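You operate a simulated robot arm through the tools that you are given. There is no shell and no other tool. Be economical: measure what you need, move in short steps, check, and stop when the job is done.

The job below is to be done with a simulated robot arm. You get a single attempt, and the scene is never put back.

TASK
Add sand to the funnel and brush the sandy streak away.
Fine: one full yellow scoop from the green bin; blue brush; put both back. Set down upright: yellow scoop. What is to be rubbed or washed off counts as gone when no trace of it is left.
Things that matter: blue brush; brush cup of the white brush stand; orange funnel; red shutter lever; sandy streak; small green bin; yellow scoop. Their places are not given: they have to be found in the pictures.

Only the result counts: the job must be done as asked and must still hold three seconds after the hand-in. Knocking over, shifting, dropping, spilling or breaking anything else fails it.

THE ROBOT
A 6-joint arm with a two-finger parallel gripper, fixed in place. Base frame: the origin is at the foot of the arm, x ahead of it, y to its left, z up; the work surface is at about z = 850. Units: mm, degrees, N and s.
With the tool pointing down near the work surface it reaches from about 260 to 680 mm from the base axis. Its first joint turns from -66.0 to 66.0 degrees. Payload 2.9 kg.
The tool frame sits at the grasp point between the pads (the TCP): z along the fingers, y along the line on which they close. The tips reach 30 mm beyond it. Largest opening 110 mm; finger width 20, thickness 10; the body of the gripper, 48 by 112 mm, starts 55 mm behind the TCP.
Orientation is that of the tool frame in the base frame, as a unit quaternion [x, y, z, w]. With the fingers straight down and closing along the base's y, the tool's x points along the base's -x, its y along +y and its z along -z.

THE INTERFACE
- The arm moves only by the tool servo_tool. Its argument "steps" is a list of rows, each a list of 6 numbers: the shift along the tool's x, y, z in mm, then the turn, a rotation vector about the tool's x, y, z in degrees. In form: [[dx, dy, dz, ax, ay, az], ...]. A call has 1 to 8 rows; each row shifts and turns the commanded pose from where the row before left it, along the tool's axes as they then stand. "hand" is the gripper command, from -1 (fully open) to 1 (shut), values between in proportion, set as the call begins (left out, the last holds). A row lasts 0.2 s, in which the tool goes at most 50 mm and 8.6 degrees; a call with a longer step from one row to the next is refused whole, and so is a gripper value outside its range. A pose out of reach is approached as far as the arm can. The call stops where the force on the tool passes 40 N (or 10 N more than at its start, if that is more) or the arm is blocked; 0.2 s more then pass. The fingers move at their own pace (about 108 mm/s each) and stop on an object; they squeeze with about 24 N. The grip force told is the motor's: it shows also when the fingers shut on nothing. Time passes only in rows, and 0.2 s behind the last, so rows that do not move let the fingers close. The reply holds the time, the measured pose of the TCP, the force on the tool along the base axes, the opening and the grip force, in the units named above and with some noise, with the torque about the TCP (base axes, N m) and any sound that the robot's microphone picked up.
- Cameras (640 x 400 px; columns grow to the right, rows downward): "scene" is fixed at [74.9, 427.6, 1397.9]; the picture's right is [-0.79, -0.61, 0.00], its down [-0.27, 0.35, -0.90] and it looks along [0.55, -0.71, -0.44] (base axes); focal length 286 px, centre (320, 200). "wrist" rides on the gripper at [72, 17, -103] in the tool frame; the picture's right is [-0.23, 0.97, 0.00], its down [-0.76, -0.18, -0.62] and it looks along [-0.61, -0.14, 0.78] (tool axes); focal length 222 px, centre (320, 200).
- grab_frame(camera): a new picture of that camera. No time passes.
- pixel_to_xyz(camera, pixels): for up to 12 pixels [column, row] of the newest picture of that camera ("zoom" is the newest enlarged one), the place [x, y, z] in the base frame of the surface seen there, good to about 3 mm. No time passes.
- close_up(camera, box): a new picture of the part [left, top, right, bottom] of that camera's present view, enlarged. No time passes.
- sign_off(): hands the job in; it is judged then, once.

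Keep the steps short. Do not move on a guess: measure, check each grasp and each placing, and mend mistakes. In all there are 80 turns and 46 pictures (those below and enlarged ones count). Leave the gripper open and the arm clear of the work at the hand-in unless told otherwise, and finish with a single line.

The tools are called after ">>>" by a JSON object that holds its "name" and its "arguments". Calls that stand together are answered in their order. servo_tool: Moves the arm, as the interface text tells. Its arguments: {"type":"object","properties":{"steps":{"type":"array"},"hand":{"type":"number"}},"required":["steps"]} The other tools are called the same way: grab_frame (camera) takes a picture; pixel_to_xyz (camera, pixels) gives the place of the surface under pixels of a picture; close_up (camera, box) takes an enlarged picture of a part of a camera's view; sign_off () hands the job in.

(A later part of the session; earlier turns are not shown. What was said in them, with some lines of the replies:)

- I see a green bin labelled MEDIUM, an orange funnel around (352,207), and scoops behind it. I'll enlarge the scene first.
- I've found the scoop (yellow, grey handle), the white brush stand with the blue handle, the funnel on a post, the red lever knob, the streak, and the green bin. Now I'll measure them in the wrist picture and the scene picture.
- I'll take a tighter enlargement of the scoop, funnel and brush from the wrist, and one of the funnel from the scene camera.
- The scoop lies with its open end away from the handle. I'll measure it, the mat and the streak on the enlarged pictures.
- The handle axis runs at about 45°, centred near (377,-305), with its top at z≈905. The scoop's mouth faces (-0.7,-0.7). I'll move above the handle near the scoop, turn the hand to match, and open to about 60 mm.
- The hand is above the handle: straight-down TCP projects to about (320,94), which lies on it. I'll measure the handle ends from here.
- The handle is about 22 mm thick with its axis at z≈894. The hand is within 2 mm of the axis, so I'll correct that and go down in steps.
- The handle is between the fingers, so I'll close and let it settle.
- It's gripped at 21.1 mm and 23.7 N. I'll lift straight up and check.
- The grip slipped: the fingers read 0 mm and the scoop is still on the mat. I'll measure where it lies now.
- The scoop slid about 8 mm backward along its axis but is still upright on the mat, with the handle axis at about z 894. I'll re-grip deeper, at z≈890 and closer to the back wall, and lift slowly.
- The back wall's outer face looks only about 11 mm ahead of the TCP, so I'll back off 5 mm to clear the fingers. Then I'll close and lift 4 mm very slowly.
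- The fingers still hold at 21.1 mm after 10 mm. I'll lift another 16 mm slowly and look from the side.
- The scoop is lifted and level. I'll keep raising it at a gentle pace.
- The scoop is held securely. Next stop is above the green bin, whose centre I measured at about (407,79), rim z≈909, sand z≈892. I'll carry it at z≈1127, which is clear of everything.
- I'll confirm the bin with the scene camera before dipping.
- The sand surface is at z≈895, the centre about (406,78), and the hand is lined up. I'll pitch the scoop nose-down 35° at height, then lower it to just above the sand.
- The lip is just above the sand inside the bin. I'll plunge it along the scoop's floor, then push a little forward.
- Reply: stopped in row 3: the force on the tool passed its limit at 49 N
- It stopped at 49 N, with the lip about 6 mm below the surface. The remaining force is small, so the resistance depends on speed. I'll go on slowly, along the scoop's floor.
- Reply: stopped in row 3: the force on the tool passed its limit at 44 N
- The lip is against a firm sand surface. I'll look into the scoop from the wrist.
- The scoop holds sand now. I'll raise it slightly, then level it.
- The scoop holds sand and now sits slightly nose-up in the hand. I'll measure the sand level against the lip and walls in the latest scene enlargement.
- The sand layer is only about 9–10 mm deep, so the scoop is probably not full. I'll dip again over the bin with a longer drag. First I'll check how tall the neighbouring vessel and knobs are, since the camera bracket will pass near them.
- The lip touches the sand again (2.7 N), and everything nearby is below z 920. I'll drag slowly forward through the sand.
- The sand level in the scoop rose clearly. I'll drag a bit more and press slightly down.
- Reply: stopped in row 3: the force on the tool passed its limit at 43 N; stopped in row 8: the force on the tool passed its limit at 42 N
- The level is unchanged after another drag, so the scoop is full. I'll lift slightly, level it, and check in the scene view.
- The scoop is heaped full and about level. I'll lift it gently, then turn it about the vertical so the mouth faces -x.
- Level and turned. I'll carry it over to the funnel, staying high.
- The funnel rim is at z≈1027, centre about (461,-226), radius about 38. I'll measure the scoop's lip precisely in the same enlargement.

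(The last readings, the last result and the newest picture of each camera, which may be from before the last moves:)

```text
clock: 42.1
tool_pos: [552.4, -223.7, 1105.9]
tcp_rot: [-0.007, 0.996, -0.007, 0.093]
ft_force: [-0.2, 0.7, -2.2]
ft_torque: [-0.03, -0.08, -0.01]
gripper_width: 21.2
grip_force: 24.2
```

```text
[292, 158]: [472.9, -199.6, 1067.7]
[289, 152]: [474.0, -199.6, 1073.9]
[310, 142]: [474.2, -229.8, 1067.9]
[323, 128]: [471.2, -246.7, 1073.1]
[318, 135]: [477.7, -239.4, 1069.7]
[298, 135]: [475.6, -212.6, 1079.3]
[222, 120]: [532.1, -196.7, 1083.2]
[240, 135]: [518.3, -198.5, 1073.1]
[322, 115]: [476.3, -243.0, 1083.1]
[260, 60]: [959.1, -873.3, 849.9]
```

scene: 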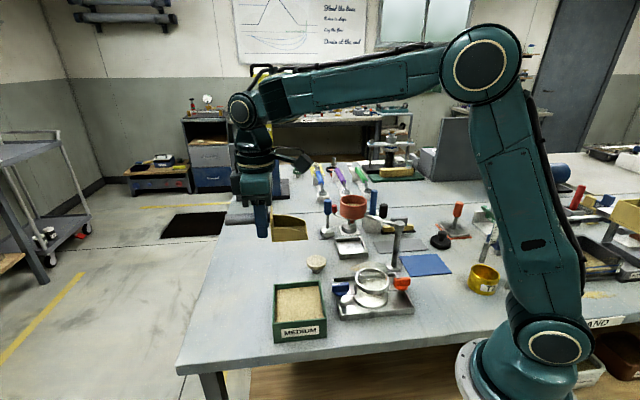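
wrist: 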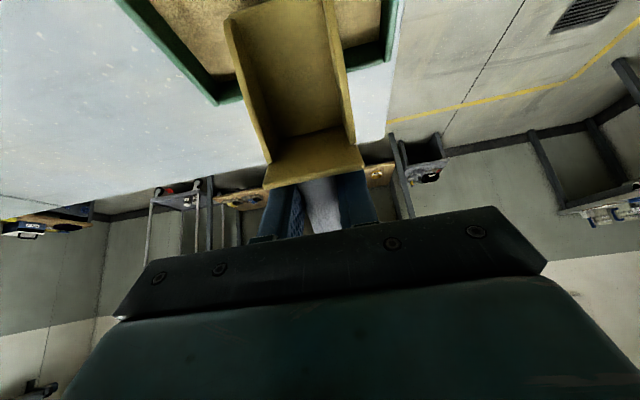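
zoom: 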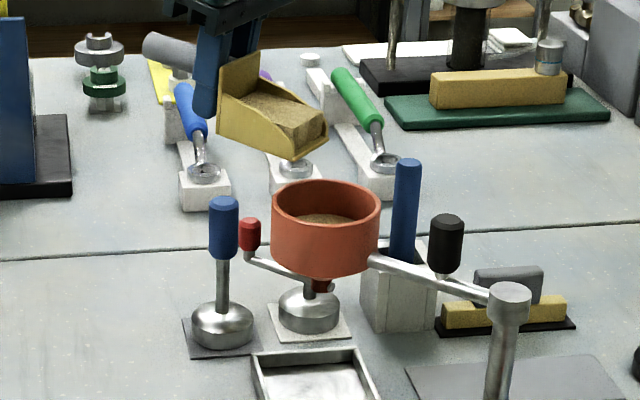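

The lip is at x≈473, centred on y≈-223, z≈1067, just as predicted. I'll shift it to about (468,-226,1055) and tilt slowly, pivoting about the lip.

>>> {"name": "servo_tool", "arguments": {"steps": [[6.5, -2.5, 11, 0, 0, 0], [2.41, 0, -7.3, 0, -5, 0], [2.41, 0, -7.3, 0, -5, 0], [2.41, 0, -7.3, 0, -5, 0], [2.41, 0, -7.3, 0, -5, 0], [2.41, 0, -7.3, 0, -5, 0], [2.41, 0, -7.3, 0, -5, 0], [2.41, 0, -7.3, 0, -5, 0]]}}

>>> {"name": "servo_tool", "arguments": {"steps": [[2.41, 0, -7.3, 0, -5, 0], [2.41, 0, -7.3, 0, -5, 0], [2.41, 0, -7.3, 0, -5, 0], [2.41, 0, -7.3, 0, -5, 0], [0, 0, 0, 0, 0, 0], [0, 0, 0, 0, 0, 0]]}}

>>> {"name": "close_up", "arguments": {"camera": "scene", "box": [272, 150, 432, 250]}}

```text
clock: 43.9
tool_pos: [511.0, -225.6, 1132.5]
tcp_rot: [-0.009, 0.921, -0.005, 0.388]
ft_force: [0.8, -0.3, -1.9]
ft_torque: [0.01, -0.01, -0.01]
gripper_width: 21.2
grip_force: 23.7
```

```text
clock: 45.3
tool_pos: [484.0, -226.0, 1142.9]
tcp_rot: [-0.009, 0.841, -0.003, 0.541]
ft_force: [0.9, -0.3, -1.3]
ft_torque: [0.01, 0.01, 0.0]
gripper_width: 21.0
grip_force: 24.3
```

```text
4.00 times, centred on (352, 200) of scene
```

zoom: 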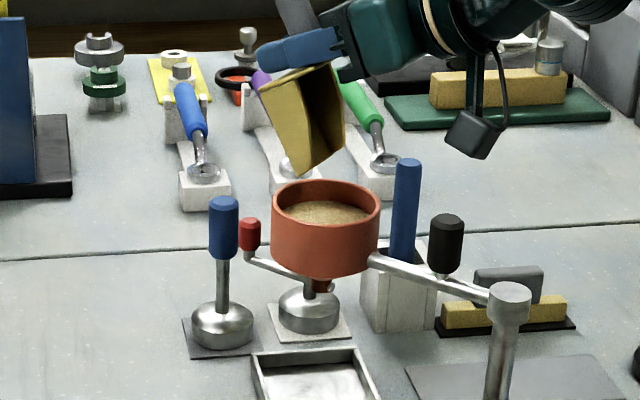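

The scoop looks empty and the funnel level has risen with no spill visible. I'll tilt 8° more, wait, and check inside the scoop.

>>> {"name": "servo_tool", "arguments": {"steps": [[2.41, 0, -7.3, 0, -5, 0], [1.4, 0, -4.4, 0, -3, 0], [0, 0, 0, 0, 0, 0], [0, 0, 0, 0, 0, 0], [0, 0, 0, 0, 0, 0]]}}

>>> {"name": "close_up", "arguments": {"camera": "wrist", "box": [160, 0, 480, 200]}}

```text
clock: 46.5
tool_pos: [470.3, -226.1, 1144.3]
tcp_rot: [-0.008, 0.8, -0.005, 0.6]
ft_force: [0.3, -0.1, -1.2]
ft_torque: [-0.01, 0.01, -0.02]
gripper_width: 20.9
grip_force: 23.9
```

```text
2.00 times, centred on (320, 100) of wrist
```

zoom: 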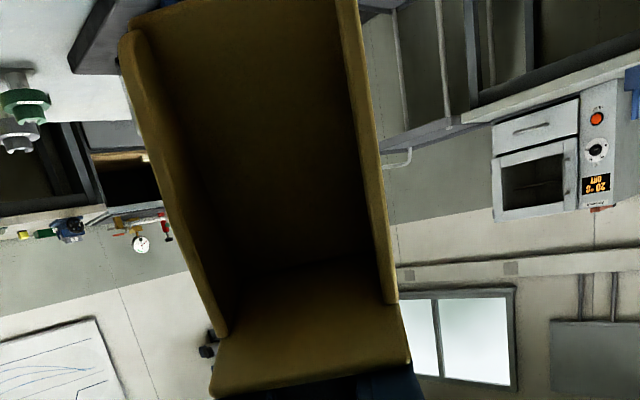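

It's empty. I'll bring the scoop back to level (tool pitch about -10.5°), then turn back to the pickup heading.

>>> {"name": "servo_tool", "arguments": {"steps": [[0, 0, 0, 0, 7, 0], [0, 0, 0, 0, 8.4, 0], [0, 0, 0, 0, 8.4, 0], [0, 0, 0, 0, 8.4, 0], [0, 0, 0, 0, 8.4, 0], [0, 0, 0, 0, 8.4, 0], [0, 0, 0, 0, 8.4, 0], [0, 0, 0, 0, 5.6, 0]]}}

>>> {"name": "servo_tool", "arguments": {"steps": [[0, 0, 0, -0.7, 0, -4], [0, 0, 0, -1.28, 0, -7.39], [0, 0, 0, -1.28, 0, -7.39], [0, 0, 0, -1.28, 0, -7.39], [0, 0, 0, -1.28, 0, -7.39], [0, 0, 0, -1.28, 0, -7.39], [0, 0, 0, -0.58, 0, -3.4], [0, 0, 0, 0, 0, 0]]}}

```text
clock: 48.3
tool_pos: [469.4, -225.1, 1142.9]
tcp_rot: [-0.006, 0.996, -0.007, 0.092]
ft_force: [0.3, -0.2, -1.1]
ft_torque: [-0.02, -0.05, 0.02]
gripper_width: 21.0
grip_force: 24.2
```

```text
clock: 50.1
tool_pos: [470.4, -225.2, 1143.6]
tcp_rot: [-0.388, 0.918, 0.024, 0.082]
ft_force: [0.0, -0.1, -0.9]
ft_torque: [0.01, -0.03, -0.02]
gripper_width: 20.9
grip_force: 24.1
```

Next I'll move back above the mat at travel height.

>>> {"name": "servo_tool", "arguments": {"steps": [[14.7, 1, -2.7, 0, 0, 0], [34.4, 2, -6.4, 0, 0, 0], [39.3, 2.5, -7.3, 0, 0, 0], [34.4, 2, -6.4, 0, 0, 0], [16.1, 1, -3, 0, 0, 0], [0, 0, 0, 0, 0, 0]]}}

>>> {"name": "servo_tool", "arguments": {"steps": [[3.6, 0, 19.7, 0, 0, 0], [7.3, 0, 39.3, 0, 0, 0], [8.2, 0, 44.2, 0, 0, 0], [7.3, 0, 39.3, 0, 0, 0], [4.5, 0, 24.6, 0, 0, 0], [2.7, 0, 14.7, 0, 0, 0], [0, 0, 0, 0, 0, 0]]}}

>>> {"name": "close_up", "arguments": {"camera": "scene", "box": [336, 180, 464, 260]}}

>>> {"name": "pixel_to_xyz", "arguments": {"camera": "zoom", "pixels": [[405, 285], [410, 300], [340, 305], [200, 235], [180, 240], [245, 230], [345, 230], [380, 245], [190, 310], [460, 350]]}}

```text
clock: 51.5
tool_pos: [363.8, -321.6, 1144.9]
tcp_rot: [-0.387, 0.918, 0.023, 0.082]
ft_force: [1.0, -0.6, -2.1]
ft_torque: [0.0, -0.04, -0.02]
gripper_width: 21.0
grip_force: 24.0
```

```text
clock: 53.1
tool_pos: [366.1, -325.7, 960.6]
tcp_rot: [-0.387, 0.918, 0.023, 0.082]
ft_force: [0.5, -0.5, -2.0]
ft_torque: [0.02, 0.01, 0.0]
gripper_width: 20.9
grip_force: 24.3
```

```text
5.00 times, centred on (400, 220) of scene
```

zoom: 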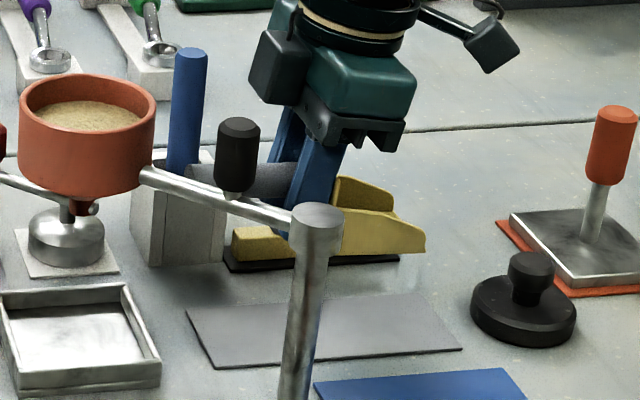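

```text
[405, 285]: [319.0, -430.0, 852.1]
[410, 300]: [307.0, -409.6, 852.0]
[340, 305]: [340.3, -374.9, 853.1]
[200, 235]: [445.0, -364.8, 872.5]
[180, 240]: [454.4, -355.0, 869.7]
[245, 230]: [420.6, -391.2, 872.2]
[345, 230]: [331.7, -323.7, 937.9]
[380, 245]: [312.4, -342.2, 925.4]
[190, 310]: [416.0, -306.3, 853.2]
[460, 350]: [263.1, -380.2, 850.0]
```

The scoop is level above the mat, about 6 mm off sideways. I'll correct that and lower it, the last part slowly.

>>> {"name": "servo_tool", "arguments": {"steps": [[-3.2, 7.5, 0.6, 0, 0, 0], [3.6, 0, 19.7, 0, 0, 0], [3.6, 0, 19.7, 0, 0, 0], [1.8, 0, 9.8, 0, 0, 0], [0.9, 0, 4.9, 0, 0, 0], [0, 0, 0, 0, 0, 0]]}}

>>> {"name": "close_up", "arguments": {"camera": "scene", "box": [360, 210, 440, 260]}}

```text
clock: 54.5
tool_pos: [362.8, -318.4, 904.4]
tcp_rot: [-0.387, 0.918, 0.024, 0.082]
ft_force: [0.9, -0.6, -1.5]
ft_torque: [0.03, -0.06, -0.02]
gripper_width: 21.0
grip_force: 23.9
```

```text
8.00 times, centred on (400, 235) of scene
```

zoom: 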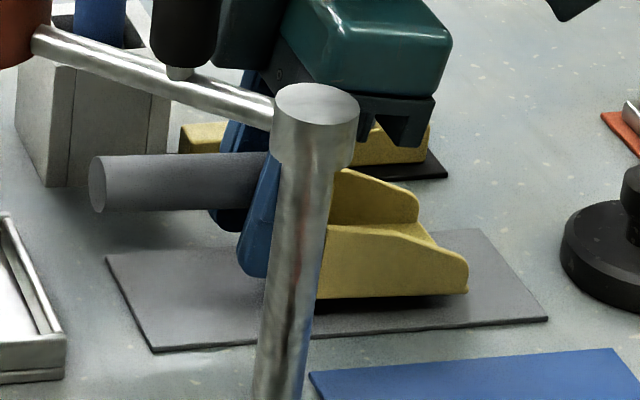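

It's about 10 mm above the mat and level. I'll go down slowly.

>>> {"name": "servo_tool", "arguments": {"steps": [[0.5, 0, 2.5, 0, 0, 0], [0.5, 0, 2.5, 0, 0, 0], [0.4, 0, 2, 0, 0, 0], [0.2, 0, 1.5, 0, 0, 0], [0.2, 0, 1, 0, 0, 0], [0, 0, 0, 0, 0, 0]]}}

```text
clock: 55.9
tool_pos: [362.8, -319.7, 896.4]
tcp_rot: [-0.387, 0.918, 0.022, 0.082]
ft_force: [0.6, 1.2, 3.7]
ft_torque: [-0.17, 0.21, -0.05]
gripper_width: 21.3
grip_force: 24.2
```

The front edge touches (3.7 N). I'll ease down a little more so the back settles flat.

>>> {"name": "servo_tool", "arguments": {"steps": [[0.2, 0, 1, 0, 0, 0], [0.2, 0, 1, 0, 0, 0], [0, 0, 0, 0, 0, 0]]}}

>>> {"name": "close_up", "arguments": {"camera": "scene", "box": [360, 210, 440, 260]}}

```text
clock: 56.7
tool_pos: [364.6, -318.8, 893.5]
tcp_rot: [-0.387, 0.918, 0.023, 0.082]
ft_force: [4.0, 3.4, 13.1]
ft_torque: [-0.59, 0.62, -0.04]
gripper_width: 21.1
grip_force: 24.0
```

```text
8.00 times, centred on (400, 235) of scene
```

zoom: 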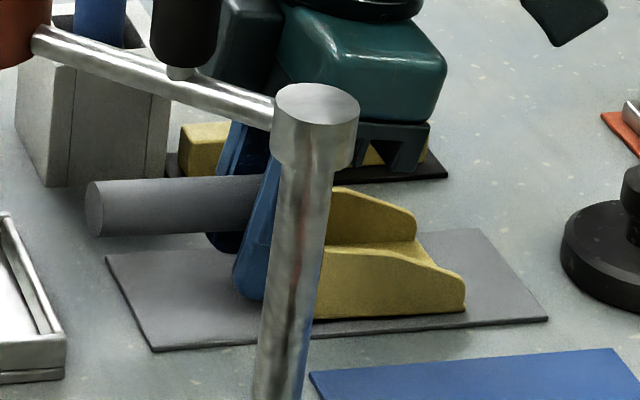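

It sits flat. I'll open to 60 mm, then rise straight up.

>>> {"name": "servo_tool", "arguments": {"steps": [[0, 0, 0, 0, 0, 0], [0, 0, 0, 0, 0, 0], [0, 0, 0, 0, 0, 0]], "hand": -0.1}}

>>> {"name": "servo_tool", "arguments": {"steps": [[-1, 0, -4.9, 0, 0, 0], [-1.8, 0, -9.8, 0, 0, 0], [-4.5, 0, -24.6, 0, 0, 0], [-7.3, 0, -39.3, 0, 0, 0], [-8.2, 0, -44.2, 0, 0, 0], [-8.2, 0, -44.2, 0, 0, 0], [-8.2, 0, -44.2, 0, 0, 0], [0, 0, 0, 0, 10.5, 0]]}}

```text
clock: 57.5
tool_pos: [363.0, -319.0, 892.1]
tcp_rot: [-0.387, 0.918, 0.024, 0.082]
ft_force: [0.1, -0.2, -0.3]
ft_torque: [-0.02, -0.01, 0.01]
gripper_width: 60.7
grip_force: 0.0
```

```text
refused: row 8 steps farther than a row can; nothing moved
```

The last row turned too far, so nothing moved. I'll resend with a smaller turn.

>>> {"name": "servo_tool", "arguments": {"steps": [[-1, 0, -4.9, 0, 0, 0], [-1.8, 0, -9.8, 0, 0, 0], [-4.5, 0, -24.6, 0, 0, 0], [-7.3, 0, -39.3, 0, 0, 0], [-8.2, 0, -44.2, 0, 0, 0], [-8.2, 0, -44.2, 0, 0, 0], [-8.2, 0, -44.2, 0, 8, 0], [0, 0, -30, 0, 2.3, 0]]}}

>>> {"name": "grab_frame", "arguments": {"camera": "wrist"}}

```text
clock: 59.3
tool_pos: [361.5, -312.6, 1138.9]
tcp_rot: [-0.387, 0.922, -0.011, -0.001]
ft_force: [0.3, 0.3, 0.6]
ft_torque: [-0.02, 0.01, 0.01]
gripper_width: 60.4
grip_force: 0.0
```

```text
6 pictures are left
```

wrist: 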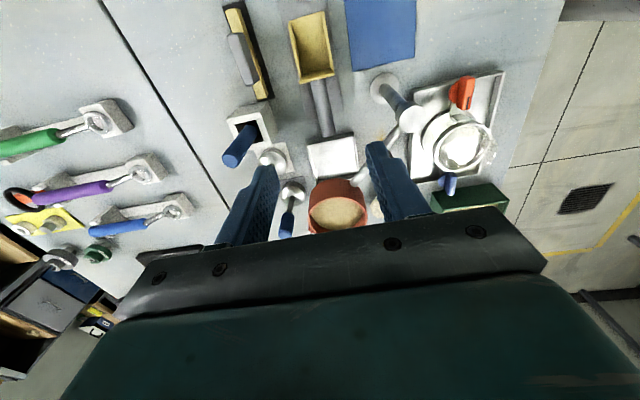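

The scoop stands upright on its mat. Six pictures are left, so I'll use this one to measure the brush, the cup and the neighbours.

>>> {"name": "pixel_to_xyz", "arguments": {"camera": "wrist", "pixels": [[229, 160], [235, 160], [224, 163], [245, 143], [252, 134], [240, 148], [230, 122], [258, 107], [271, 130], [272, 160], [288, 217], [284, 232]]}}

>>> {"name": "pixel_to_xyz", "arguments": {"camera": "scene", "pixels": [[371, 192], [378, 191], [373, 205], [372, 214], [366, 221], [384, 219], [328, 203], [327, 200], [366, 199], [378, 201], [384, 207], [334, 206]]}}

```text
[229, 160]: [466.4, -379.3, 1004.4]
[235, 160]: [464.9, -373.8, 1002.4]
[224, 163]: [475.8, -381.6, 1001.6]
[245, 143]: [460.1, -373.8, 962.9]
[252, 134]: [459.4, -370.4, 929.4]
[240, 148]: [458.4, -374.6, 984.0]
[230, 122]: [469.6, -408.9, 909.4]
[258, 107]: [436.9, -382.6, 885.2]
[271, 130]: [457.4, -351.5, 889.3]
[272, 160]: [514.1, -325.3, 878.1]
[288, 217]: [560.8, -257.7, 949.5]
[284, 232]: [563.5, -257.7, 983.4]
```

```text
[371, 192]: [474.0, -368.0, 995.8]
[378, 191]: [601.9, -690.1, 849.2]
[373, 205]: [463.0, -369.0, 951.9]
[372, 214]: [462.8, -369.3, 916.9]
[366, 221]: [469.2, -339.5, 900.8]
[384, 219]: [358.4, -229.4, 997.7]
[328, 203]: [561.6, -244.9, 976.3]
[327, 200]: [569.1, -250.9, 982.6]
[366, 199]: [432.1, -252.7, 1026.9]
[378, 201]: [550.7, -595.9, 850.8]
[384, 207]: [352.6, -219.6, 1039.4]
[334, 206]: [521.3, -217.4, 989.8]
```

The brush handle is vertical, with its axis near (468,-376) and top at z≈1004; the cup rim is at z≈910. I'll move above it and turn the hand so the fingers close along x.

>>> {"name": "servo_tool", "arguments": {"steps": [[0, 0, 0, -1.1, -0.6, 0], [-7.6, -30, 0, 0, 0, 0], [-7.6, -30, 0, 0, 0, 0], [-7.6, -30, 0, 0, 0, 0], [-7.6, -30, 0, 0, 0, 0], [0, 0, 0, 0, 0, 8.4], [0, 0, 0, 0, 0, 8.4], [0, 0, 0, 0, 0, 8.4]]}}

>>> {"name": "servo_tool", "arguments": {"steps": [[0, 0, 0, 0, 0, 8.4], [0, 0, 0, 0, 0, 8.4], [0, 0, 0, 0, 0, 8.4], [0, 0, 0, 0, 0, 8.4], [0, 0, 0, 0, 0, 8.4], [0, 0, 0, 0, 0, 8.4], [0, 0, 0, 0, 0, 8.4], [0, 0, 0, 0, 0, 8.4]]}}

>>> {"name": "servo_tool", "arguments": {"steps": [[0, 0, 0, 0, 0, 8.4], [0, 0, 0, 0, 0, 8.4], [0, 0, 0, 0, 0, 8.4], [0, 0, 0, 0, 0, 8.4], [0, 0, 0, 0, 0, 8.4], [0, 0, 0, 0, 0, 0]]}}

```text
clock: 61.1
tool_pos: [468.8, -376.5, 1138.3]
tcp_rot: [-0.176, 0.984, -0.001, 0.001]
ft_force: [0.0, -0.4, -0.3]
ft_torque: [0.04, 0.0, -0.02]
gripper_width: 60.4
grip_force: 0.1
```

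```text
clock: 62.9
tool_pos: [468.5, -375.7, 1138.4]
tcp_rot: [0.399, 0.917, 0.0, 0.0]
ft_force: [0.8, -0.4, 0.8]
ft_torque: [0.01, -0.01, -0.01]
gripper_width: 60.6
grip_force: 0.0
```

```text
clock: 64.3
tool_pos: [468.5, -376.4, 1138.5]
tcp_rot: [0.7, 0.714, 0.0, 0.001]
ft_force: [0.5, -0.2, 0.6]
ft_torque: [-0.02, 0.0, -0.03]
gripper_width: 60.7
grip_force: 0.1
```

The orientation is right. I'll descend to z≈988 with the fingers straddling the handle, then look.

>>> {"name": "servo_tool", "arguments": {"steps": [[0, 0, 40, 0, 0, 0], [0, 0, 40, 0, 0, 0], [0, 0, 35, 0, 0, 0], [0, 0, 20, 0, 0, 0], [0, 0, 10, 0, 0, 0], [0, 0, 6, 0, 0, 0], [0, 0, 0, 0, 0, 0]]}}

>>> {"name": "close_up", "arguments": {"camera": "wrist", "box": [160, 50, 480, 250]}}

>>> {"name": "pixel_to_xyz", "arguments": {"camera": "zoom", "pixels": [[320, 270], [300, 270], [340, 270], [320, 250], [320, 230], [320, 300]]}}

```text
clock: 65.9
tool_pos: [468.2, -376.8, 987.0]
tcp_rot: [0.7, 0.714, 0.001, 0.001]
ft_force: [0.2, 0.0, 0.3]
ft_torque: [0.0, 0.02, 0.03]
gripper_width: 60.6
grip_force: 0.1
```

```text
2.00 times, centred on (320, 150) of wrist
```

zoom: 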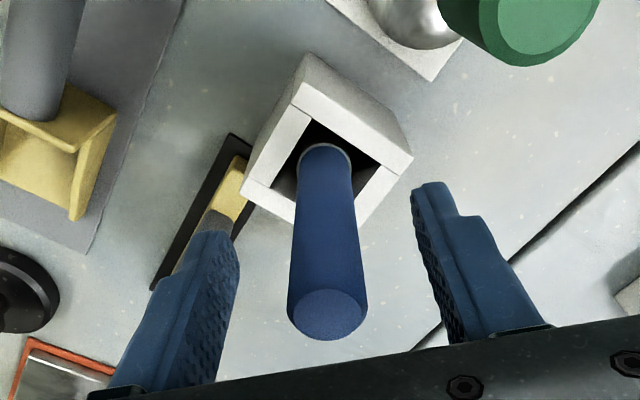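

```text
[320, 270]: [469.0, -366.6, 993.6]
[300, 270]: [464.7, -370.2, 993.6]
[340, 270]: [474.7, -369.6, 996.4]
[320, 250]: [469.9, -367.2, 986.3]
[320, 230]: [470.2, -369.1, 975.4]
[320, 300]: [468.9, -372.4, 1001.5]
```

The handle is centred between the fingers. I'll close and lift slowly.

>>> {"name": "servo_tool", "arguments": {"steps": [[0, 0, 0, 0, 0, 0], [0, 0, 0, 0, 0, 0], [0, 0, 0, 0, 0, 0], [0, 0, 0, 0, 0, 0]], "hand": 1}}

>>> {"name": "servo_tool", "arguments": {"steps": [[0, 0, -3, 0, 0, 0], [0, 0, -5, 0, 0, 0], [0, 0, -8, 0, 0, 0], [0, 0, -12, 0, 0, 0], [0, 0, -14, 0, 0, 0], [0, 0, -14, 0, 0, 0], [0, 0, -14, 0, 0, 0], [0, 0, -14, 0, 0, 0]]}}

>>> {"name": "servo_tool", "arguments": {"steps": [[0, 0, -14, 0, 0, 0], [0, 0, -14, 0, 0, 0], [0, 0, -14, 0, 0, 0], [0, 0, -14, 0, 0, 0], [0, 0, -14, 0, 0, 0], [0, 0, -14, 0, 0, 0], [0, 0, -12, 0, 0, 0], [0, 0, -6, 0, 0, 0]]}}

>>> {"name": "close_up", "arguments": {"camera": "scene", "box": [310, 120, 438, 200]}}

```text
clock: 66.9
tool_pos: [469.2, -375.6, 988.1]
tcp_rot: [0.699, 0.715, 0.0, 0.001]
ft_force: [0.7, 0.2, -0.6]
ft_torque: [0.01, -0.01, -0.02]
gripper_width: 20.3
grip_force: 23.9
```

```text
clock: 68.7
tool_pos: [468.3, -377.5, 1071.6]
tcp_rot: [0.699, 0.715, 0.001, 0.001]
ft_force: [0.1, 0.3, -1.1]
ft_torque: [0.03, -0.01, 0.0]
gripper_width: 20.5
grip_force: 24.0
```

```text
clock: 70.5
tool_pos: [468.4, -376.6, 1174.1]
tcp_rot: [0.699, 0.715, 0.0, 0.001]
ft_force: [-0.3, 0.6, -0.4]
ft_torque: [0.02, -0.02, -0.03]
gripper_width: 20.6
grip_force: 23.6
```

```text
5.00 times, centred on (374, 160) of scene
```

zoom: 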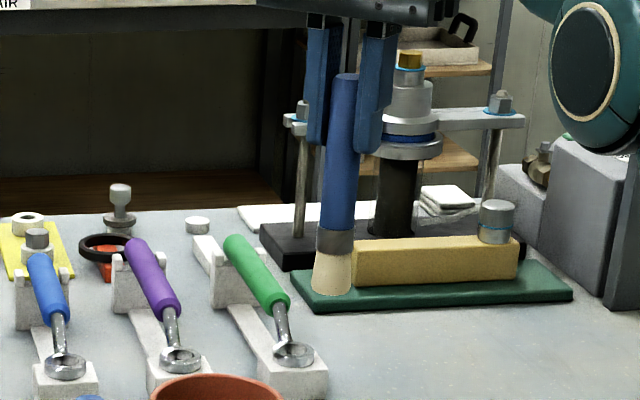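

The brush is out and hanging straight, with a round bristle head about 25 mm wide. I'll measure its lower end.

>>> {"name": "pixel_to_xyz", "arguments": {"camera": "zoom", "pixels": [[332, 290], [320, 285], [344, 287], [335, 245], [332, 270], [345, 80], [318, 270]]}}

>>> {"name": "pixel_to_xyz", "arguments": {"camera": "scene", "pixels": [[350, 268], [353, 266], [357, 265], [361, 268], [362, 265], [367, 266], [372, 265], [377, 265], [355, 270], [366, 263], [384, 207], [383, 201]]}}

```text
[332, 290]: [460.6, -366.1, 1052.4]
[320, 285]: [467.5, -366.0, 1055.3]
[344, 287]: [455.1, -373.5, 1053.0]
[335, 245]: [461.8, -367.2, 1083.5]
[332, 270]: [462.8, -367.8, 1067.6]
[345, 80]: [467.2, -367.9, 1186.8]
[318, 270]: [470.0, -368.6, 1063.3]
```

```text
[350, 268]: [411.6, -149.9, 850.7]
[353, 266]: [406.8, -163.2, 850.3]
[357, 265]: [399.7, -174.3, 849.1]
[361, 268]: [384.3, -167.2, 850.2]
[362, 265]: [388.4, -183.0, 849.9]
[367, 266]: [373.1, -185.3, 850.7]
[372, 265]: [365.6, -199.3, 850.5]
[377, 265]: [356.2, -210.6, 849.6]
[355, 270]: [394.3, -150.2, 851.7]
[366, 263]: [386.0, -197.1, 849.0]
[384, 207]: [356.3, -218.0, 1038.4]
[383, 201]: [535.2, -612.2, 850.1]
```

The bristle end is 124 mm below the TCP, so contact with the table should come at TCP z≈974. To keep the hand clear of the black knob and funnel while brushing, I'll turn it so the camera sits above the knob and the body's long axis is at about 15°. I'll raise it first.

>>> {"name": "servo_tool", "arguments": {"steps": [[0, 0, -10, 0, 0, -8.4], [0, 0, -10, 0, 0, -8.4], [0, 0, 0, 0, 0, -8.4], [0, 0, 0, 0, 0, -8.4], [0, 0, 0, 0, 0, -8.4], [0, 0, 0, 0, 0, -8.4], [0, 0, 0, 0, 0, -8.4], [0, 0, 0, 0, 0, -8.4]]}}

>>> {"name": "servo_tool", "arguments": {"steps": [[0, 0, 0, 0, 0, -8.4], [0, 0, 0, 0, 0, -8.4], [0, 0, 0, 0, 0, -8.4], [0, 0, 0, 0, 0, -8.4], [0, 0, 0, 0, 0, -8.4], [0, 0, 0, 0, 0, -8.4], [0, 0, 0, 0, 0, -8.4], [0, 0, 0, 0, 0, -8.4]]}}

>>> {"name": "servo_tool", "arguments": {"steps": [[0, 0, 0, 0, 0, -8.4], [0, 0, 0, 0, 0, -8.4], [0, 0, 0, 0, 0, -8.4], [0, 0, 0, 0, 0, -8.4], [0, 0, 0, 0, 0, -8.4], [0, 0, 0, 0, 0, -8.4], [0, 0, 0, 0, 0, -8.4], [0, 0, 0, 0, 0, 0]]}}

```text
clock: 72.3
tool_pos: [464.2, -373.5, 1190.8]
tcp_rot: [0.186, 0.982, 0.001, 0.001]
ft_force: [0.9, 0.3, 0.2]
ft_torque: [-0.01, 0.0, 0.02]
gripper_width: 20.5
grip_force: 24.3
out of reach, approached as far as the arm can: row 2
```

```text
clock: 74.1
tool_pos: [464.9, -373.4, 1190.1]
tcp_rot: [-0.387, 0.922, -0.001, 0.0]
ft_force: [-0.5, 0.1, -0.5]
ft_torque: [0.02, -0.02, 0.0]
gripper_width: 20.5
grip_force: 24.7
```

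```text
clock: 75.9
tool_pos: [462.9, -372.8, 1189.5]
tcp_rot: [0.79, -0.613, 0.001, 0.0]
ft_force: [-0.7, 1.1, -0.1]
ft_torque: [-0.03, 0.02, -0.02]
gripper_width: 20.3
grip_force: 24.2
```

Orientation is good. I'll travel over to above the streak at (387,-168).

>>> {"name": "servo_tool", "arguments": {"steps": [[-20, 2.1, 0, 0, 0, 0], [-40, 4.2, 0, 0, 0, 0], [-45, 4.7, 0, 0, 0, 0], [-45, 4.7, 0, 0, 0, 0], [-45, 4.7, 0, 0, 0, 0], [-22.5, 2.3, 0, 0, 0, 0], [0, 0, 0, 0, 0, 0]]}}

>>> {"name": "servo_tool", "arguments": {"steps": [[0, 0, 20, 0, 0, 0], [0, 0, 40, 0, 0, 0], [0, 0, 40, 0, 0, 0], [0, 0, 40, 0, 0, 0], [0, 0, 35, 0, 0, 0], [0, 0, 20, 0, 0, 0], [0, 0, 8, 0, 0, 0], [0, 0, 0, 0, 0, 0]]}}

```text
clock: 77.5
tool_pos: [387.6, -167.9, 1189.5]
tcp_rot: [0.79, -0.613, 0.002, -0.001]
ft_force: [-0.5, -0.7, -0.4]
ft_torque: [0.0, 0.01, 0.01]
gripper_width: 20.7
grip_force: 24.4
```

```text
clock: 79.3
tool_pos: [388.2, -167.5, 986.7]
tcp_rot: [0.79, -0.613, 0.001, 0.0]
ft_force: [-0.5, 0.3, -0.2]
ft_torque: [0.04, 0.03, 0.02]
gripper_width: 20.3
grip_force: 24.2
```

Now down slowly until the bristles press lightly.

>>> {"name": "servo_tool", "arguments": {"steps": [[0, 0, 4, 0, 0, 0], [0, 0, 3, 0, 0, 0], [0, 0, 2, 0, 0, 0], [0, 0, 1.5, 0, 0, 0], [0, 0, 1.5, 0, 0, 0], [0, 0, 0, 0, 0, 0]]}}

```text
clock: 80.7
tool_pos: [388.5, -168.2, 974.6]
tcp_rot: [0.79, -0.613, 0.001, 0.0]
ft_force: [0.2, -0.4, -1.3]
ft_torque: [0.01, -0.03, 0.03]
gripper_width: 20.6
grip_force: 23.7
```

>>> {"name": "servo_tool", "arguments": {"steps": [[0, 0, 1, 0, 0, 0], [0, 0, 1, 0, 0, 0], [0, 0, 1, 0, 0, 0], [0, 0, 0, 0, 0, 0]]}}

```text
clock: 81.7
tool_pos: [388.0, -167.4, 973.5]
tcp_rot: [0.79, -0.613, 0.003, -0.001]
ft_force: [-2.1, -3.0, 30.0]
ft_torque: [-0.13, 0.22, 0.02]
gripper_width: 20.9
grip_force: 24.1
```

The bristles are on the table at z≈974, and 30 N is a bit hard. I'll ease off about 1.2 mm and brush the first stroke along the streak, keeping clear of the knob.

>>> {"name": "servo_tool", "arguments": {"steps": [[0, 0, -1.2, 0, 0, 0], [5.27, 11.68, 0, 0, 0, 0], [5.52, 10.71, 0, 0, 0, 0], [-0.43, -10.44, 0, 0, 0, 0], [0.77, -7.03, 0, 0, 0, 0], [-2.64, -5.84, 0, 0, 0, 0], [-5.52, -10.71, 0, 0, 0, 0], [-6.71, -14.12, 0, 0, 0, 0]]}}

```text
clock: 83.5
tool_pos: [411.9, -157.4, 974.1]
tcp_rot: [0.79, -0.613, 0.001, -0.001]
ft_force: [-0.1, 0.3, 0.3]
ft_torque: [-0.02, 0.01, -0.02]
gripper_width: 20.2
grip_force: 23.9
```

Contact is nearly lost (0.3 N). I'll lower 1 mm and continue with the next strokes.

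>>> {"name": "servo_tool", "arguments": {"steps": [[-4.82, -5.37, 1.0, 0, 0, 0], [-6.83, 6.51, 0, 0, 0, 0], [7.21, 12.18, 0, 0, 0, 0]]}}

```text
clock: 84.3
tool_pos: [397.4, -157.8, 971.9]
tcp_rot: [0.79, -0.613, 0.001, 0.0]
ft_force: [-0.4, 0.4, -0.9]
ft_torque: [0.0, 0.01, 0.02]
gripper_width: 20.5
grip_force: 24.3
```

>>> {"name": "servo_tool", "arguments": {"steps": [[0, 0, 0.6, 0, 0, 0], [0, 0, 0, 0, 0, 0]]}}

>>> {"name": "servo_tool", "arguments": {"steps": [[0, 0, 0.6, 0, 0, 0], [0, 0, 0, 0, 0, 0]]}}

```text
clock: 84.9
tool_pos: [398.8, -158.4, 971.2]
tcp_rot: [0.79, -0.613, 0.001, 0.0]
ft_force: [0.3, -0.1, -0.4]
ft_torque: [0.03, 0.01, 0.0]
gripper_width: 20.4
grip_force: 23.8
```

```text
clock: 85.5
tool_pos: [397.5, -158.0, 972.2]
tcp_rot: [0.79, -0.613, 0.002, 0.0]
ft_force: [0.3, 0.4, 2.4]
ft_torque: [0.03, 0.04, 0.0]
gripper_width: 20.5
grip_force: 24.0
```

Contact again at 2.4 N. A touch lower, then the main strokes.

>>> {"name": "servo_tool", "arguments": {"steps": [[7.21, 12.18, 0.5, 0, 0, 0], [7.68, 14.37, 0, 0, 0, 0], [-0.54, 10.19, 0, 0, 0, 0], [-7.28, 0.2, 0, 0, 0, 0], [-6.24, -11.93, 0, 0, 0, 0]]}}

>>> {"name": "servo_tool", "arguments": {"steps": [[-7.68, -14.37, 0, 0, 0, 0], [-7.68, -14.37, 0, 0, 0, 0], [-5.86, 6.76, 0, 0, 0, 0], [6.71, 14.12, 0, 0, 0, 0], [8.65, 14.62, 0, 0, 0, 0], [8.7, 6.37, 0, 0, 0, 0], [4.44, -13.32, 0, 0, 0, 0], [0.07, -12.38, 0, 0, 0, 0]]}}

```text
clock: 86.7
tool_pos: [371.9, -165.8, 970.4]
tcp_rot: [0.789, -0.614, -0.001, 0.002]
ft_force: [-11.0, -7.3, 17.2]
ft_torque: [-0.9, 1.3, 0.02]
gripper_width: 23.0
grip_force: 24.2
```

```text
clock: 88.5
tool_pos: [387.8, -168.4, 970.6]
tcp_rot: [0.79, -0.613, 0.001, 0.0]
ft_force: [0.3, 0.6, -0.7]
ft_torque: [0.03, 0.01, -0.02]
gripper_width: 20.3
grip_force: 23.8
```

The grip shows some flex. I'll look at the streak once now.

>>> {"name": "close_up", "arguments": {"camera": "scene", "box": [310, 220, 406, 280]}}

```text
6.67 times, centred on (358, 250) of scene
```

zoom: 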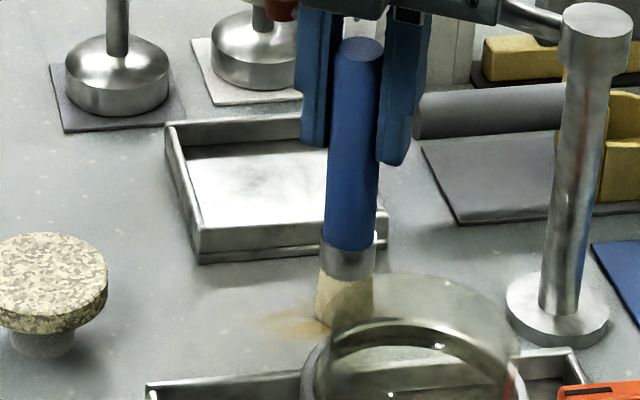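

The streak is fainter but still visible around zoom (265–330, 310–340). I'll measure it.

>>> {"name": "pixel_to_xyz", "arguments": {"camera": "zoom", "pixels": [[262, 325], [275, 312], [300, 310], [300, 322], [300, 336], [318, 325], [325, 338], [345, 330], [360, 330], [325, 300], [348, 245], [360, 50]]}}

```text
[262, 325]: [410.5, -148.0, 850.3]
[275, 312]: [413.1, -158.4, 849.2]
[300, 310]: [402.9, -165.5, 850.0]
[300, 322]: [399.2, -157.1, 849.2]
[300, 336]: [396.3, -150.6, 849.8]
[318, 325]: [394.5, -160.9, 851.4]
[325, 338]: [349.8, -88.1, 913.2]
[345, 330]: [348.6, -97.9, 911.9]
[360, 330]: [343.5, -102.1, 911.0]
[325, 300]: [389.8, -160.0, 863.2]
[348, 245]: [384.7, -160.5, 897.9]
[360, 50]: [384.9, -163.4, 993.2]
```

Mostly the far end at (396–413, -148…-166) remains. I'll restore light contact and brush again.

>>> {"name": "servo_tool", "arguments": {"steps": [[0, 0, 0.7, 0, 0, 0], [0, 0, 0.5, 0, 0, 0], [0, 0, 0, 0, 0, 0]]}}

```text
clock: 89.3
tool_pos: [387.1, -167.6, 968.6]
tcp_rot: [0.79, -0.613, 0.001, 0.0]
ft_force: [0.2, 0.0, 1.7]
ft_torque: [0.0, 0.0, 0.0]
gripper_width: 20.6
grip_force: 23.8
```

>>> {"name": "servo_tool", "arguments": {"steps": [[-2.37, -10.94, 0.5, 0, 0, 0], [-4.77, -13.62, 0, 0, 0, 0], [-3.86, -5.13, 0, 0, 0, 0], [-6.11, 7.72, 0, 0, 0, 0], [5.52, 10.71, 0, 0, 0, 0], [9.73, -5.76, 0, 0, 0, 0], [0.04, -8.25, 0, 0, 0, 0], [-8.25, -0.05, 0, 0, 0, 0]]}}

```text
clock: 91.1
tool_pos: [409.9, -153.2, 966.2]
tcp_rot: [0.79, -0.613, 0.002, 0.0]
ft_force: [-0.3, -1.1, 0.2]
ft_torque: [-0.11, -0.01, 0.01]
gripper_width: 20.7
grip_force: 23.9
```

>>> {"name": "servo_tool", "arguments": {"steps": [[0, 0, 0.6, 0, 0, 0], [0, 0, 0.4, 0, 0, 0], [0, 0, 0, 0, 0, 0]]}}

```text
clock: 91.9
tool_pos: [409.4, -152.4, 967.4]
tcp_rot: [0.79, -0.613, 0.001, 0.0]
ft_force: [-0.4, -1.3, 4.0]
ft_torque: [-0.16, 0.09, -0.01]
gripper_width: 20.6
grip_force: 23.5
```

>>> {"name": "servo_tool", "arguments": {"steps": [[7.68, 14.37, 0.3, 0, 0, 0], [6.71, 14.12, 0, 0, 0, 0], [4.77, 13.62, 0, 0, 0, 0], [-5.86, 6.76, 0, 0, 0, 0], [-7.21, -12.18, 0, 0, 0, 0], [-7.68, -14.37, 0, 0, 0, 0], [-7.68, -14.37, 0, 0, 0, 0], [6.83, -6.5, 0, 0, 0, 0]]}}

>>> {"name": "servo_tool", "arguments": {"steps": [[0, 0, 0.5, 0, 0, 0], [0, 0, 0, 0, 0, 0]]}}

```text
clock: 93.7
tool_pos: [406.5, -149.6, 966.9]
tcp_rot: [0.79, -0.613, -0.001, 0.0]
ft_force: [-12.1, 3.7, 15.5]
ft_torque: [0.45, 1.46, 0.02]
gripper_width: 23.4
grip_force: 23.9
```

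```text
clock: 94.3
tool_pos: [409.1, -151.8, 967.7]
tcp_rot: [0.79, -0.613, 0.003, -0.001]
ft_force: [-0.9, -2.2, 3.9]
ft_torque: [-0.22, 0.18, -0.03]
gripper_width: 20.9
grip_force: 23.9
```

Contact is steady. One more full covering pass.

>>> {"name": "servo_tool", "arguments": {"steps": [[8.27, -4.07, 0.2, 0, 0, 0], [6.96, 13.15, 0, 0, 0, 0], [5.02, 12.65, 0, 0, 0, 0], [2.83, 13.12, 0, 0, 0, 0], [-11.2, 7.45, 0, 0, 0, 0], [-9.15, -12.68, 0, 0, 0, 0], [-6.71, -14.12, 0, 0, 0, 0], [8.29, -8.2, 0, 0, 0, 0]]}}

>>> {"name": "servo_tool", "arguments": {"steps": [[0, 0, -15, 0, 0, 0], [0, 0, -30, 0, 0, 0], [0, 0, -45, 0, 0, 0], [0, 0, -45, 0, 0, 0], [0, 0, -45, 0, 0, 0], [0, 0, -25, 0, 0, 0], [0, 0, 0, 0, 0, 0]]}}

>>> {"name": "close_up", "arguments": {"camera": "wrist", "box": [160, 0, 480, 200]}}

```text
clock: 96.1
tool_pos: [400.5, -155.7, 967.5]
tcp_rot: [0.791, -0.612, -0.001, 0.0]
ft_force: [-6.8, 5.9, 10.7]
ft_torque: [0.6, 0.73, 0.01]
gripper_width: 20.7
grip_force: 23.9
```

```text
clock: 97.7
tool_pos: [402.5, -156.8, 1172.3]
tcp_rot: [0.791, -0.612, 0.001, 0.001]
ft_force: [0.1, -0.5, -0.9]
ft_torque: [-0.04, 0.01, -0.05]
gripper_width: 21.0
grip_force: 24.5
```

```text
2.00 times, centred on (320, 100) of wrist
```

zoom: 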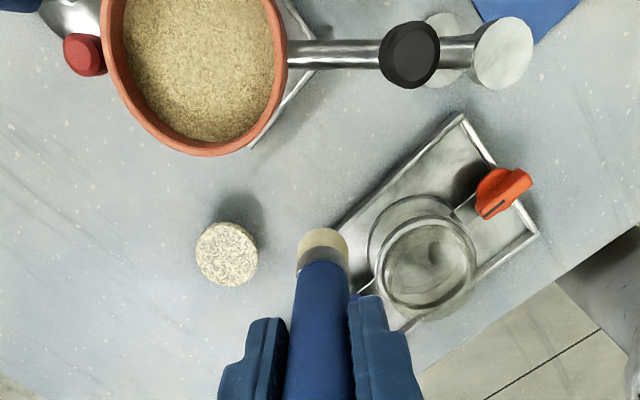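

The streak area, which projects to about (339,144) here, is clean bare table, and the brush hangs straight in the grip. I'll carry it back above its cup.

>>> {"name": "servo_tool", "arguments": {"steps": [[20, -0.9, -2, 0, 0, 0], [40, -1.7, -4, 0, 0, 0], [45, -1.9, 0, 0, 0, 0], [45, -1.9, 0, 0, 0, 0], [45, -1.9, 0, 0, 0, 0], [24, -1, 0, 0, 0, 0], [10.2, -0.5, 0, 0, 0, 0], [0, 0, 0, 0, 0, 0]]}}

>>> {"name": "servo_tool", "arguments": {"steps": [[0, 0, 0, 0, 0, 0], [0, 0, 0, 0, 0, 0]]}}

```text
clock: 99.5
tool_pos: [467.0, -377.0, 1179.0]
tcp_rot: [0.79, -0.613, 0.0, 0.0]
ft_force: [0.2, 0.2, -0.3]
ft_torque: [-0.01, -0.02, 0.0]
gripper_width: 20.7
grip_force: 24.1
```

```text
clock: 100.1
tool_pos: [467.3, -375.9, 1178.4]
tcp_rot: [0.79, -0.613, 0.001, 0.0]
ft_force: [-1.1, -0.3, -1.1]
ft_torque: [0.01, 0.0, 0.02]
gripper_width: 20.8
grip_force: 24.3
```

I'll fine-tune by 2 mm and descend to just above the cup rim, then look.

>>> {"name": "servo_tool", "arguments": {"steps": [[0.9, -1.5, 20, 0, 0, 0], [0, 0, 40, 0, 0, 0], [0, 0, 40, 0, 0, 0], [0, 0, 25, 0, 0, 0], [0, 0, 12, 0, 0, 0], [0, 0, 6, 0, 0, 0], [0, 0, 0, 0, 0, 0]]}}

>>> {"name": "close_up", "arguments": {"camera": "wrist", "box": [240, 50, 400, 150]}}

```text
clock: 101.7
tool_pos: [469.7, -375.5, 1036.1]
tcp_rot: [0.79, -0.613, 0.002, -0.001]
ft_force: [0.6, -0.6, -1.1]
ft_torque: [-0.01, 0.01, 0.02]
gripper_width: 20.4
grip_force: 23.7
```

```text
4.00 times, centred on (320, 100) of wrist
```

zoom: 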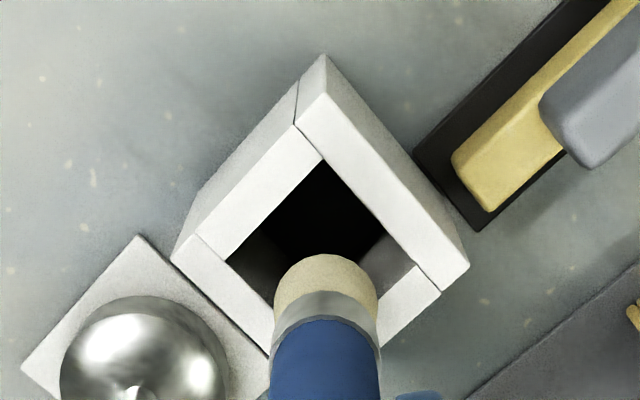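

I'll measure the cup's rim corners and the bristle end.

>>> {"name": "pixel_to_xyz", "arguments": {"camera": "zoom", "pixels": [[322, 154], [222, 262], [421, 263], [297, 112], [180, 258], [455, 280], [325, 265], [285, 275], [370, 280], [325, 300], [275, 345], [385, 330]]}}

```text
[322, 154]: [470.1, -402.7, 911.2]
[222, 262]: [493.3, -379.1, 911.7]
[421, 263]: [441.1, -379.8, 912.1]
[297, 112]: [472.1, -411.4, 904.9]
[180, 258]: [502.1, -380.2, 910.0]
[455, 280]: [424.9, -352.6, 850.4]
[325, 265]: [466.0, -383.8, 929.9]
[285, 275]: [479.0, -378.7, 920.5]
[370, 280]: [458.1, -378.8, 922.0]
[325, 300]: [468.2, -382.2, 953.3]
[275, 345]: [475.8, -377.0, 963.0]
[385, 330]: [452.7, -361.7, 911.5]
```

The cup's centre is about (467.5,-378) and the brush is within 3 mm. I'll correct and lower it into the cup, slowly at the end.

>>> {"name": "servo_tool", "arguments": {"steps": [[1.7, 1.5, 0, 0, 0, 0], [0, 0, 10, 0, 0, 0], [0, 0, 12, 0, 0, 0], [0, 0, 12, 0, 0, 0], [0, 0, 8, 0, 0, 0], [0, 0, 5, 0, 0, 0], [0, 0, 3, 0, 0, 0], [0, 0, 0, 0, 0, 0]]}}

>>> {"name": "servo_tool", "arguments": {"steps": [[0, 0, 1.5, 0, 0, 0], [0, 0, 1.5, 0, 0, 0], [0, 0, 1, 0, 0, 0], [0, 0, 0, 0, 0, 0]]}}

```text
clock: 103.5
tool_pos: [470.9, -377.8, 984.2]
tcp_rot: [0.791, -0.612, 0.003, 0.0]
ft_force: [11.8, -7.3, 6.2]
ft_torque: [-0.53, -0.96, -0.09]
gripper_width: 20.7
grip_force: 24.2
```

```text
clock: 104.5
tool_pos: [469.7, -379.7, 981.7]
tcp_rot: [0.79, -0.613, 0.003, 0.0]
ft_force: [9.0, -8.9, 6.7]
ft_torque: [-0.55, -0.75, -0.06]
gripper_width: 20.8
grip_force: 23.9
```

A side force of (+9,-9) N shows the bristles press one cup wall. I'll ease 2–3 mm the way the force points.

>>> {"name": "servo_tool", "arguments": {"steps": [[2.4, -1.4, 0, 0, 0, 0], [0, 0, 0, 0, 0, 0]]}}

```text
clock: 105.1
tool_pos: [470.5, -379.1, 980.7]
tcp_rot: [0.79, -0.613, -0.001, 0.0]
ft_force: [2.6, -0.2, -1.7]
ft_torque: [-0.05, -0.17, -0.01]
gripper_width: 20.8
grip_force: 23.7
```

The side force is gone. Lowering gently until it rests on the cup's bottom.

>>> {"name": "servo_tool", "arguments": {"steps": [[0, 0, 1.2, 0, 0, 0], [0, 0, 1.2, 0, 0, 0], [0, 0, 0, 0, 0, 0]]}}

>>> {"name": "servo_tool", "arguments": {"steps": [[0, 0, 1.2, 0, 0, 0], [0, 0, 1.2, 0, 0, 0], [0, 0, 0, 0, 0, 0]]}}

```text
clock: 105.9
tool_pos: [470.2, -380.9, 977.9]
tcp_rot: [0.79, -0.613, 0.001, 0.0]
ft_force: [0.3, 0.2, 0.2]
ft_torque: [0.0, -0.07, -0.04]
gripper_width: 20.7
grip_force: 24.0
```

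```text
clock: 106.7
tool_pos: [470.9, -380.2, 977.6]
tcp_rot: [0.791, -0.612, 0.001, -0.001]
ft_force: [-0.1, 0.7, -0.9]
ft_torque: [0.01, -0.03, -0.03]
gripper_width: 20.6
grip_force: 24.0
```

>>> {"name": "servo_tool", "arguments": {"steps": [[0, 0, 1.2, 0, 0, 0], [0, 0, 1.2, 0, 0, 0], [0, 0, 1.2, 0, 0, 0], [0, 0, 0, 0, 0, 0]]}}

```text
clock: 107.7
tool_pos: [470.1, -381.2, 972.4]
tcp_rot: [0.79, -0.613, 0.001, 0.0]
ft_force: [-0.4, -0.8, 1.2]
ft_torque: [-0.01, -0.06, 0.0]
gripper_width: 20.6
grip_force: 23.4
```

>>> {"name": "servo_tool", "arguments": {"steps": [[0, 0, 1.2, 0, 0, 0], [0, 0, 1.0, 0, 0, 0], [0, 0, 0, 0, 0, 0]]}}

```text
clock: 108.5
tool_pos: [471.2, -380.4, 970.0]
tcp_rot: [0.79, -0.613, 0.001, -0.001]
ft_force: [-0.4, 0.3, -0.2]
ft_torque: [0.0, 0.02, -0.03]
gripper_width: 20.7
grip_force: 24.1
```

>>> {"name": "servo_tool", "arguments": {"steps": [[0, 0, 1.2, 0, 0, 0], [0, 0, 1.2, 0, 0, 0], [0, 0, 1.0, 0, 0, 0], [0, 0, 0, 0, 0, 0]]}}

```text
clock: 109.5
tool_pos: [471.7, -380.4, 967.2]
tcp_rot: [0.79, -0.614, 0.001, 0.0]
ft_force: [0.8, 0.9, 0.3]
ft_torque: [0.01, -0.01, 0.0]
gripper_width: 20.7
grip_force: 23.8
```

>>> {"name": "servo_tool", "arguments": {"steps": [[0, 0, 1.2, 0, 0, 0], [0, 0, 1.2, 0, 0, 0], [0, 0, 0, 0, 0, 0]]}}

```text
clock: 110.3
tool_pos: [470.3, -380.3, 963.6]
tcp_rot: [0.79, -0.613, 0.002, -0.001]
ft_force: [0.5, 0.6, 0.1]
ft_torque: [0.01, -0.01, 0.04]
gripper_width: 20.8
grip_force: 24.1
```

>>> {"name": "servo_tool", "arguments": {"steps": [[0, 0, 1.5, 0, 0, 0], [0, 0, 1.5, 0, 0, 0], [0, 0, 1.5, 0, 0, 0], [0, 0, 1.5, 0, 0, 0], [0, 0, 0, 0, 0, 0]]}}

```text
clock: 111.5
tool_pos: [470.4, -380.8, 958.3]
tcp_rot: [0.79, -0.613, 0.0, -0.001]
ft_force: [0.5, 0.4, -0.9]
ft_torque: [0.02, 0.03, 0.03]
gripper_width: 20.8
grip_force: 24.2
```

There's still no bottom force. I'll use the last picture to see how the brush sits, including the streak area.

>>> {"name": "close_up", "arguments": {"camera": "scene", "box": [316, 182, 460, 272]}}

>>> {"name": "pixel_to_xyz", "arguments": {"camera": "zoom", "pixels": [[250, 90], [250, 60], [250, 40], [250, 20], [240, 110], [245, 130], [260, 100], [235, 60], [265, 60], [265, 30]]}}

```text
4.44 times, centred on (388, 227) of scene
```

zoom: 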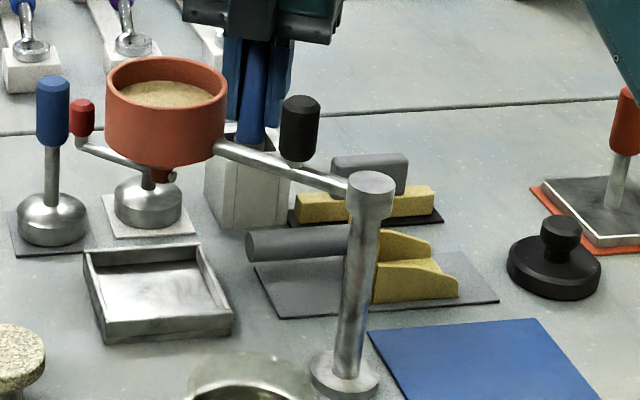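

```text
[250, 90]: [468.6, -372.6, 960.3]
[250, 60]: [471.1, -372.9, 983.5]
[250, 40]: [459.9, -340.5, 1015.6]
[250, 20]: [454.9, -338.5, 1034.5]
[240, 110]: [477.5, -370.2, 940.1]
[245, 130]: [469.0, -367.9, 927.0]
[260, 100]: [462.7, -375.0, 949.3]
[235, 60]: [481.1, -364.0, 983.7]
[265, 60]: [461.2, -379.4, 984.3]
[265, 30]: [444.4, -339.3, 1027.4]
```

The brush stands in its cup between the fingers, and its top can be at most a few millimetres above its seated height. The scoop is upright on its mat, and nothing looks disturbed. I'll release and then rise straight up slowly.

>>> {"name": "servo_tool", "arguments": {"steps": [[0, 0, 0, 0, 0, 0], [0, 0, 0, 0, 0, 0], [0, 0, 0, 0, 0, 0], [0, 0, 0, 0, 0, 0]], "hand": -0.1}}

>>> {"name": "servo_tool", "arguments": {"steps": [[0, 0, -5, 0, 0, 0], [0, 0, -10, 0, 0, 0], [0, 0, -20, 0, 0, 0], [0, 0, -30, 0, 0, 0], [0, 0, -40, 0, 0, 0], [0, 0, -45, 0, 0, 0], [0, 0, -45, 0, 0, 0], [0, 0, -15, 0, 0, 0]]}}

```text
clock: 112.5
tool_pos: [470.9, -381.7, 958.8]
tcp_rot: [0.79, -0.613, 0.001, 0.0]
ft_force: [0.2, 0.2, -0.8]
ft_torque: [-0.02, 0.02, -0.05]
gripper_width: 60.1
grip_force: 0.0
```

```text
clock: 114.3
tool_pos: [471.2, -380.2, 1170.3]
tcp_rot: [0.79, -0.613, 0.001, 0.0]
ft_force: [0.3, -0.5, -0.4]
ft_torque: [0.03, 0.02, -0.01]
gripper_width: 60.4
grip_force: 0.1
```

Everything is released and clear. I'll open the hand fully and back off to free space, with a short wait.

>>> {"name": "servo_tool", "arguments": {"steps": [[-9, 36, 0, 0, 0, 0], [-9, 36, 0, 0, 0, 0], [-9, 36, 0, 0, 0, 0], [-9, 36, -20, 0, 0, 0], [0, 0, -20, 0, 0, 0], [0, 0, 0, 0, 0, 0]], "hand": -1}}

>>> {"name": "sign_off", "arguments": {}}

```text
clock: 115.7
tool_pos: [321.8, -380.2, 1209.0]
tcp_rot: [0.79, -0.613, 0.0, 0.001]
ft_force: [-0.9, 0.3, -0.2]
ft_torque: [0.0, 0.02, -0.02]
gripper_width: 109.9
grip_force: 0.1
```

```text
The job is handed in.
```

Handed in: one full scoop of sand is in the funnel, the streak looked clean in the last view of it, and the scoop is upright on its mat; the brush is back in its cup, but I had no pictures left to confirm it after release.
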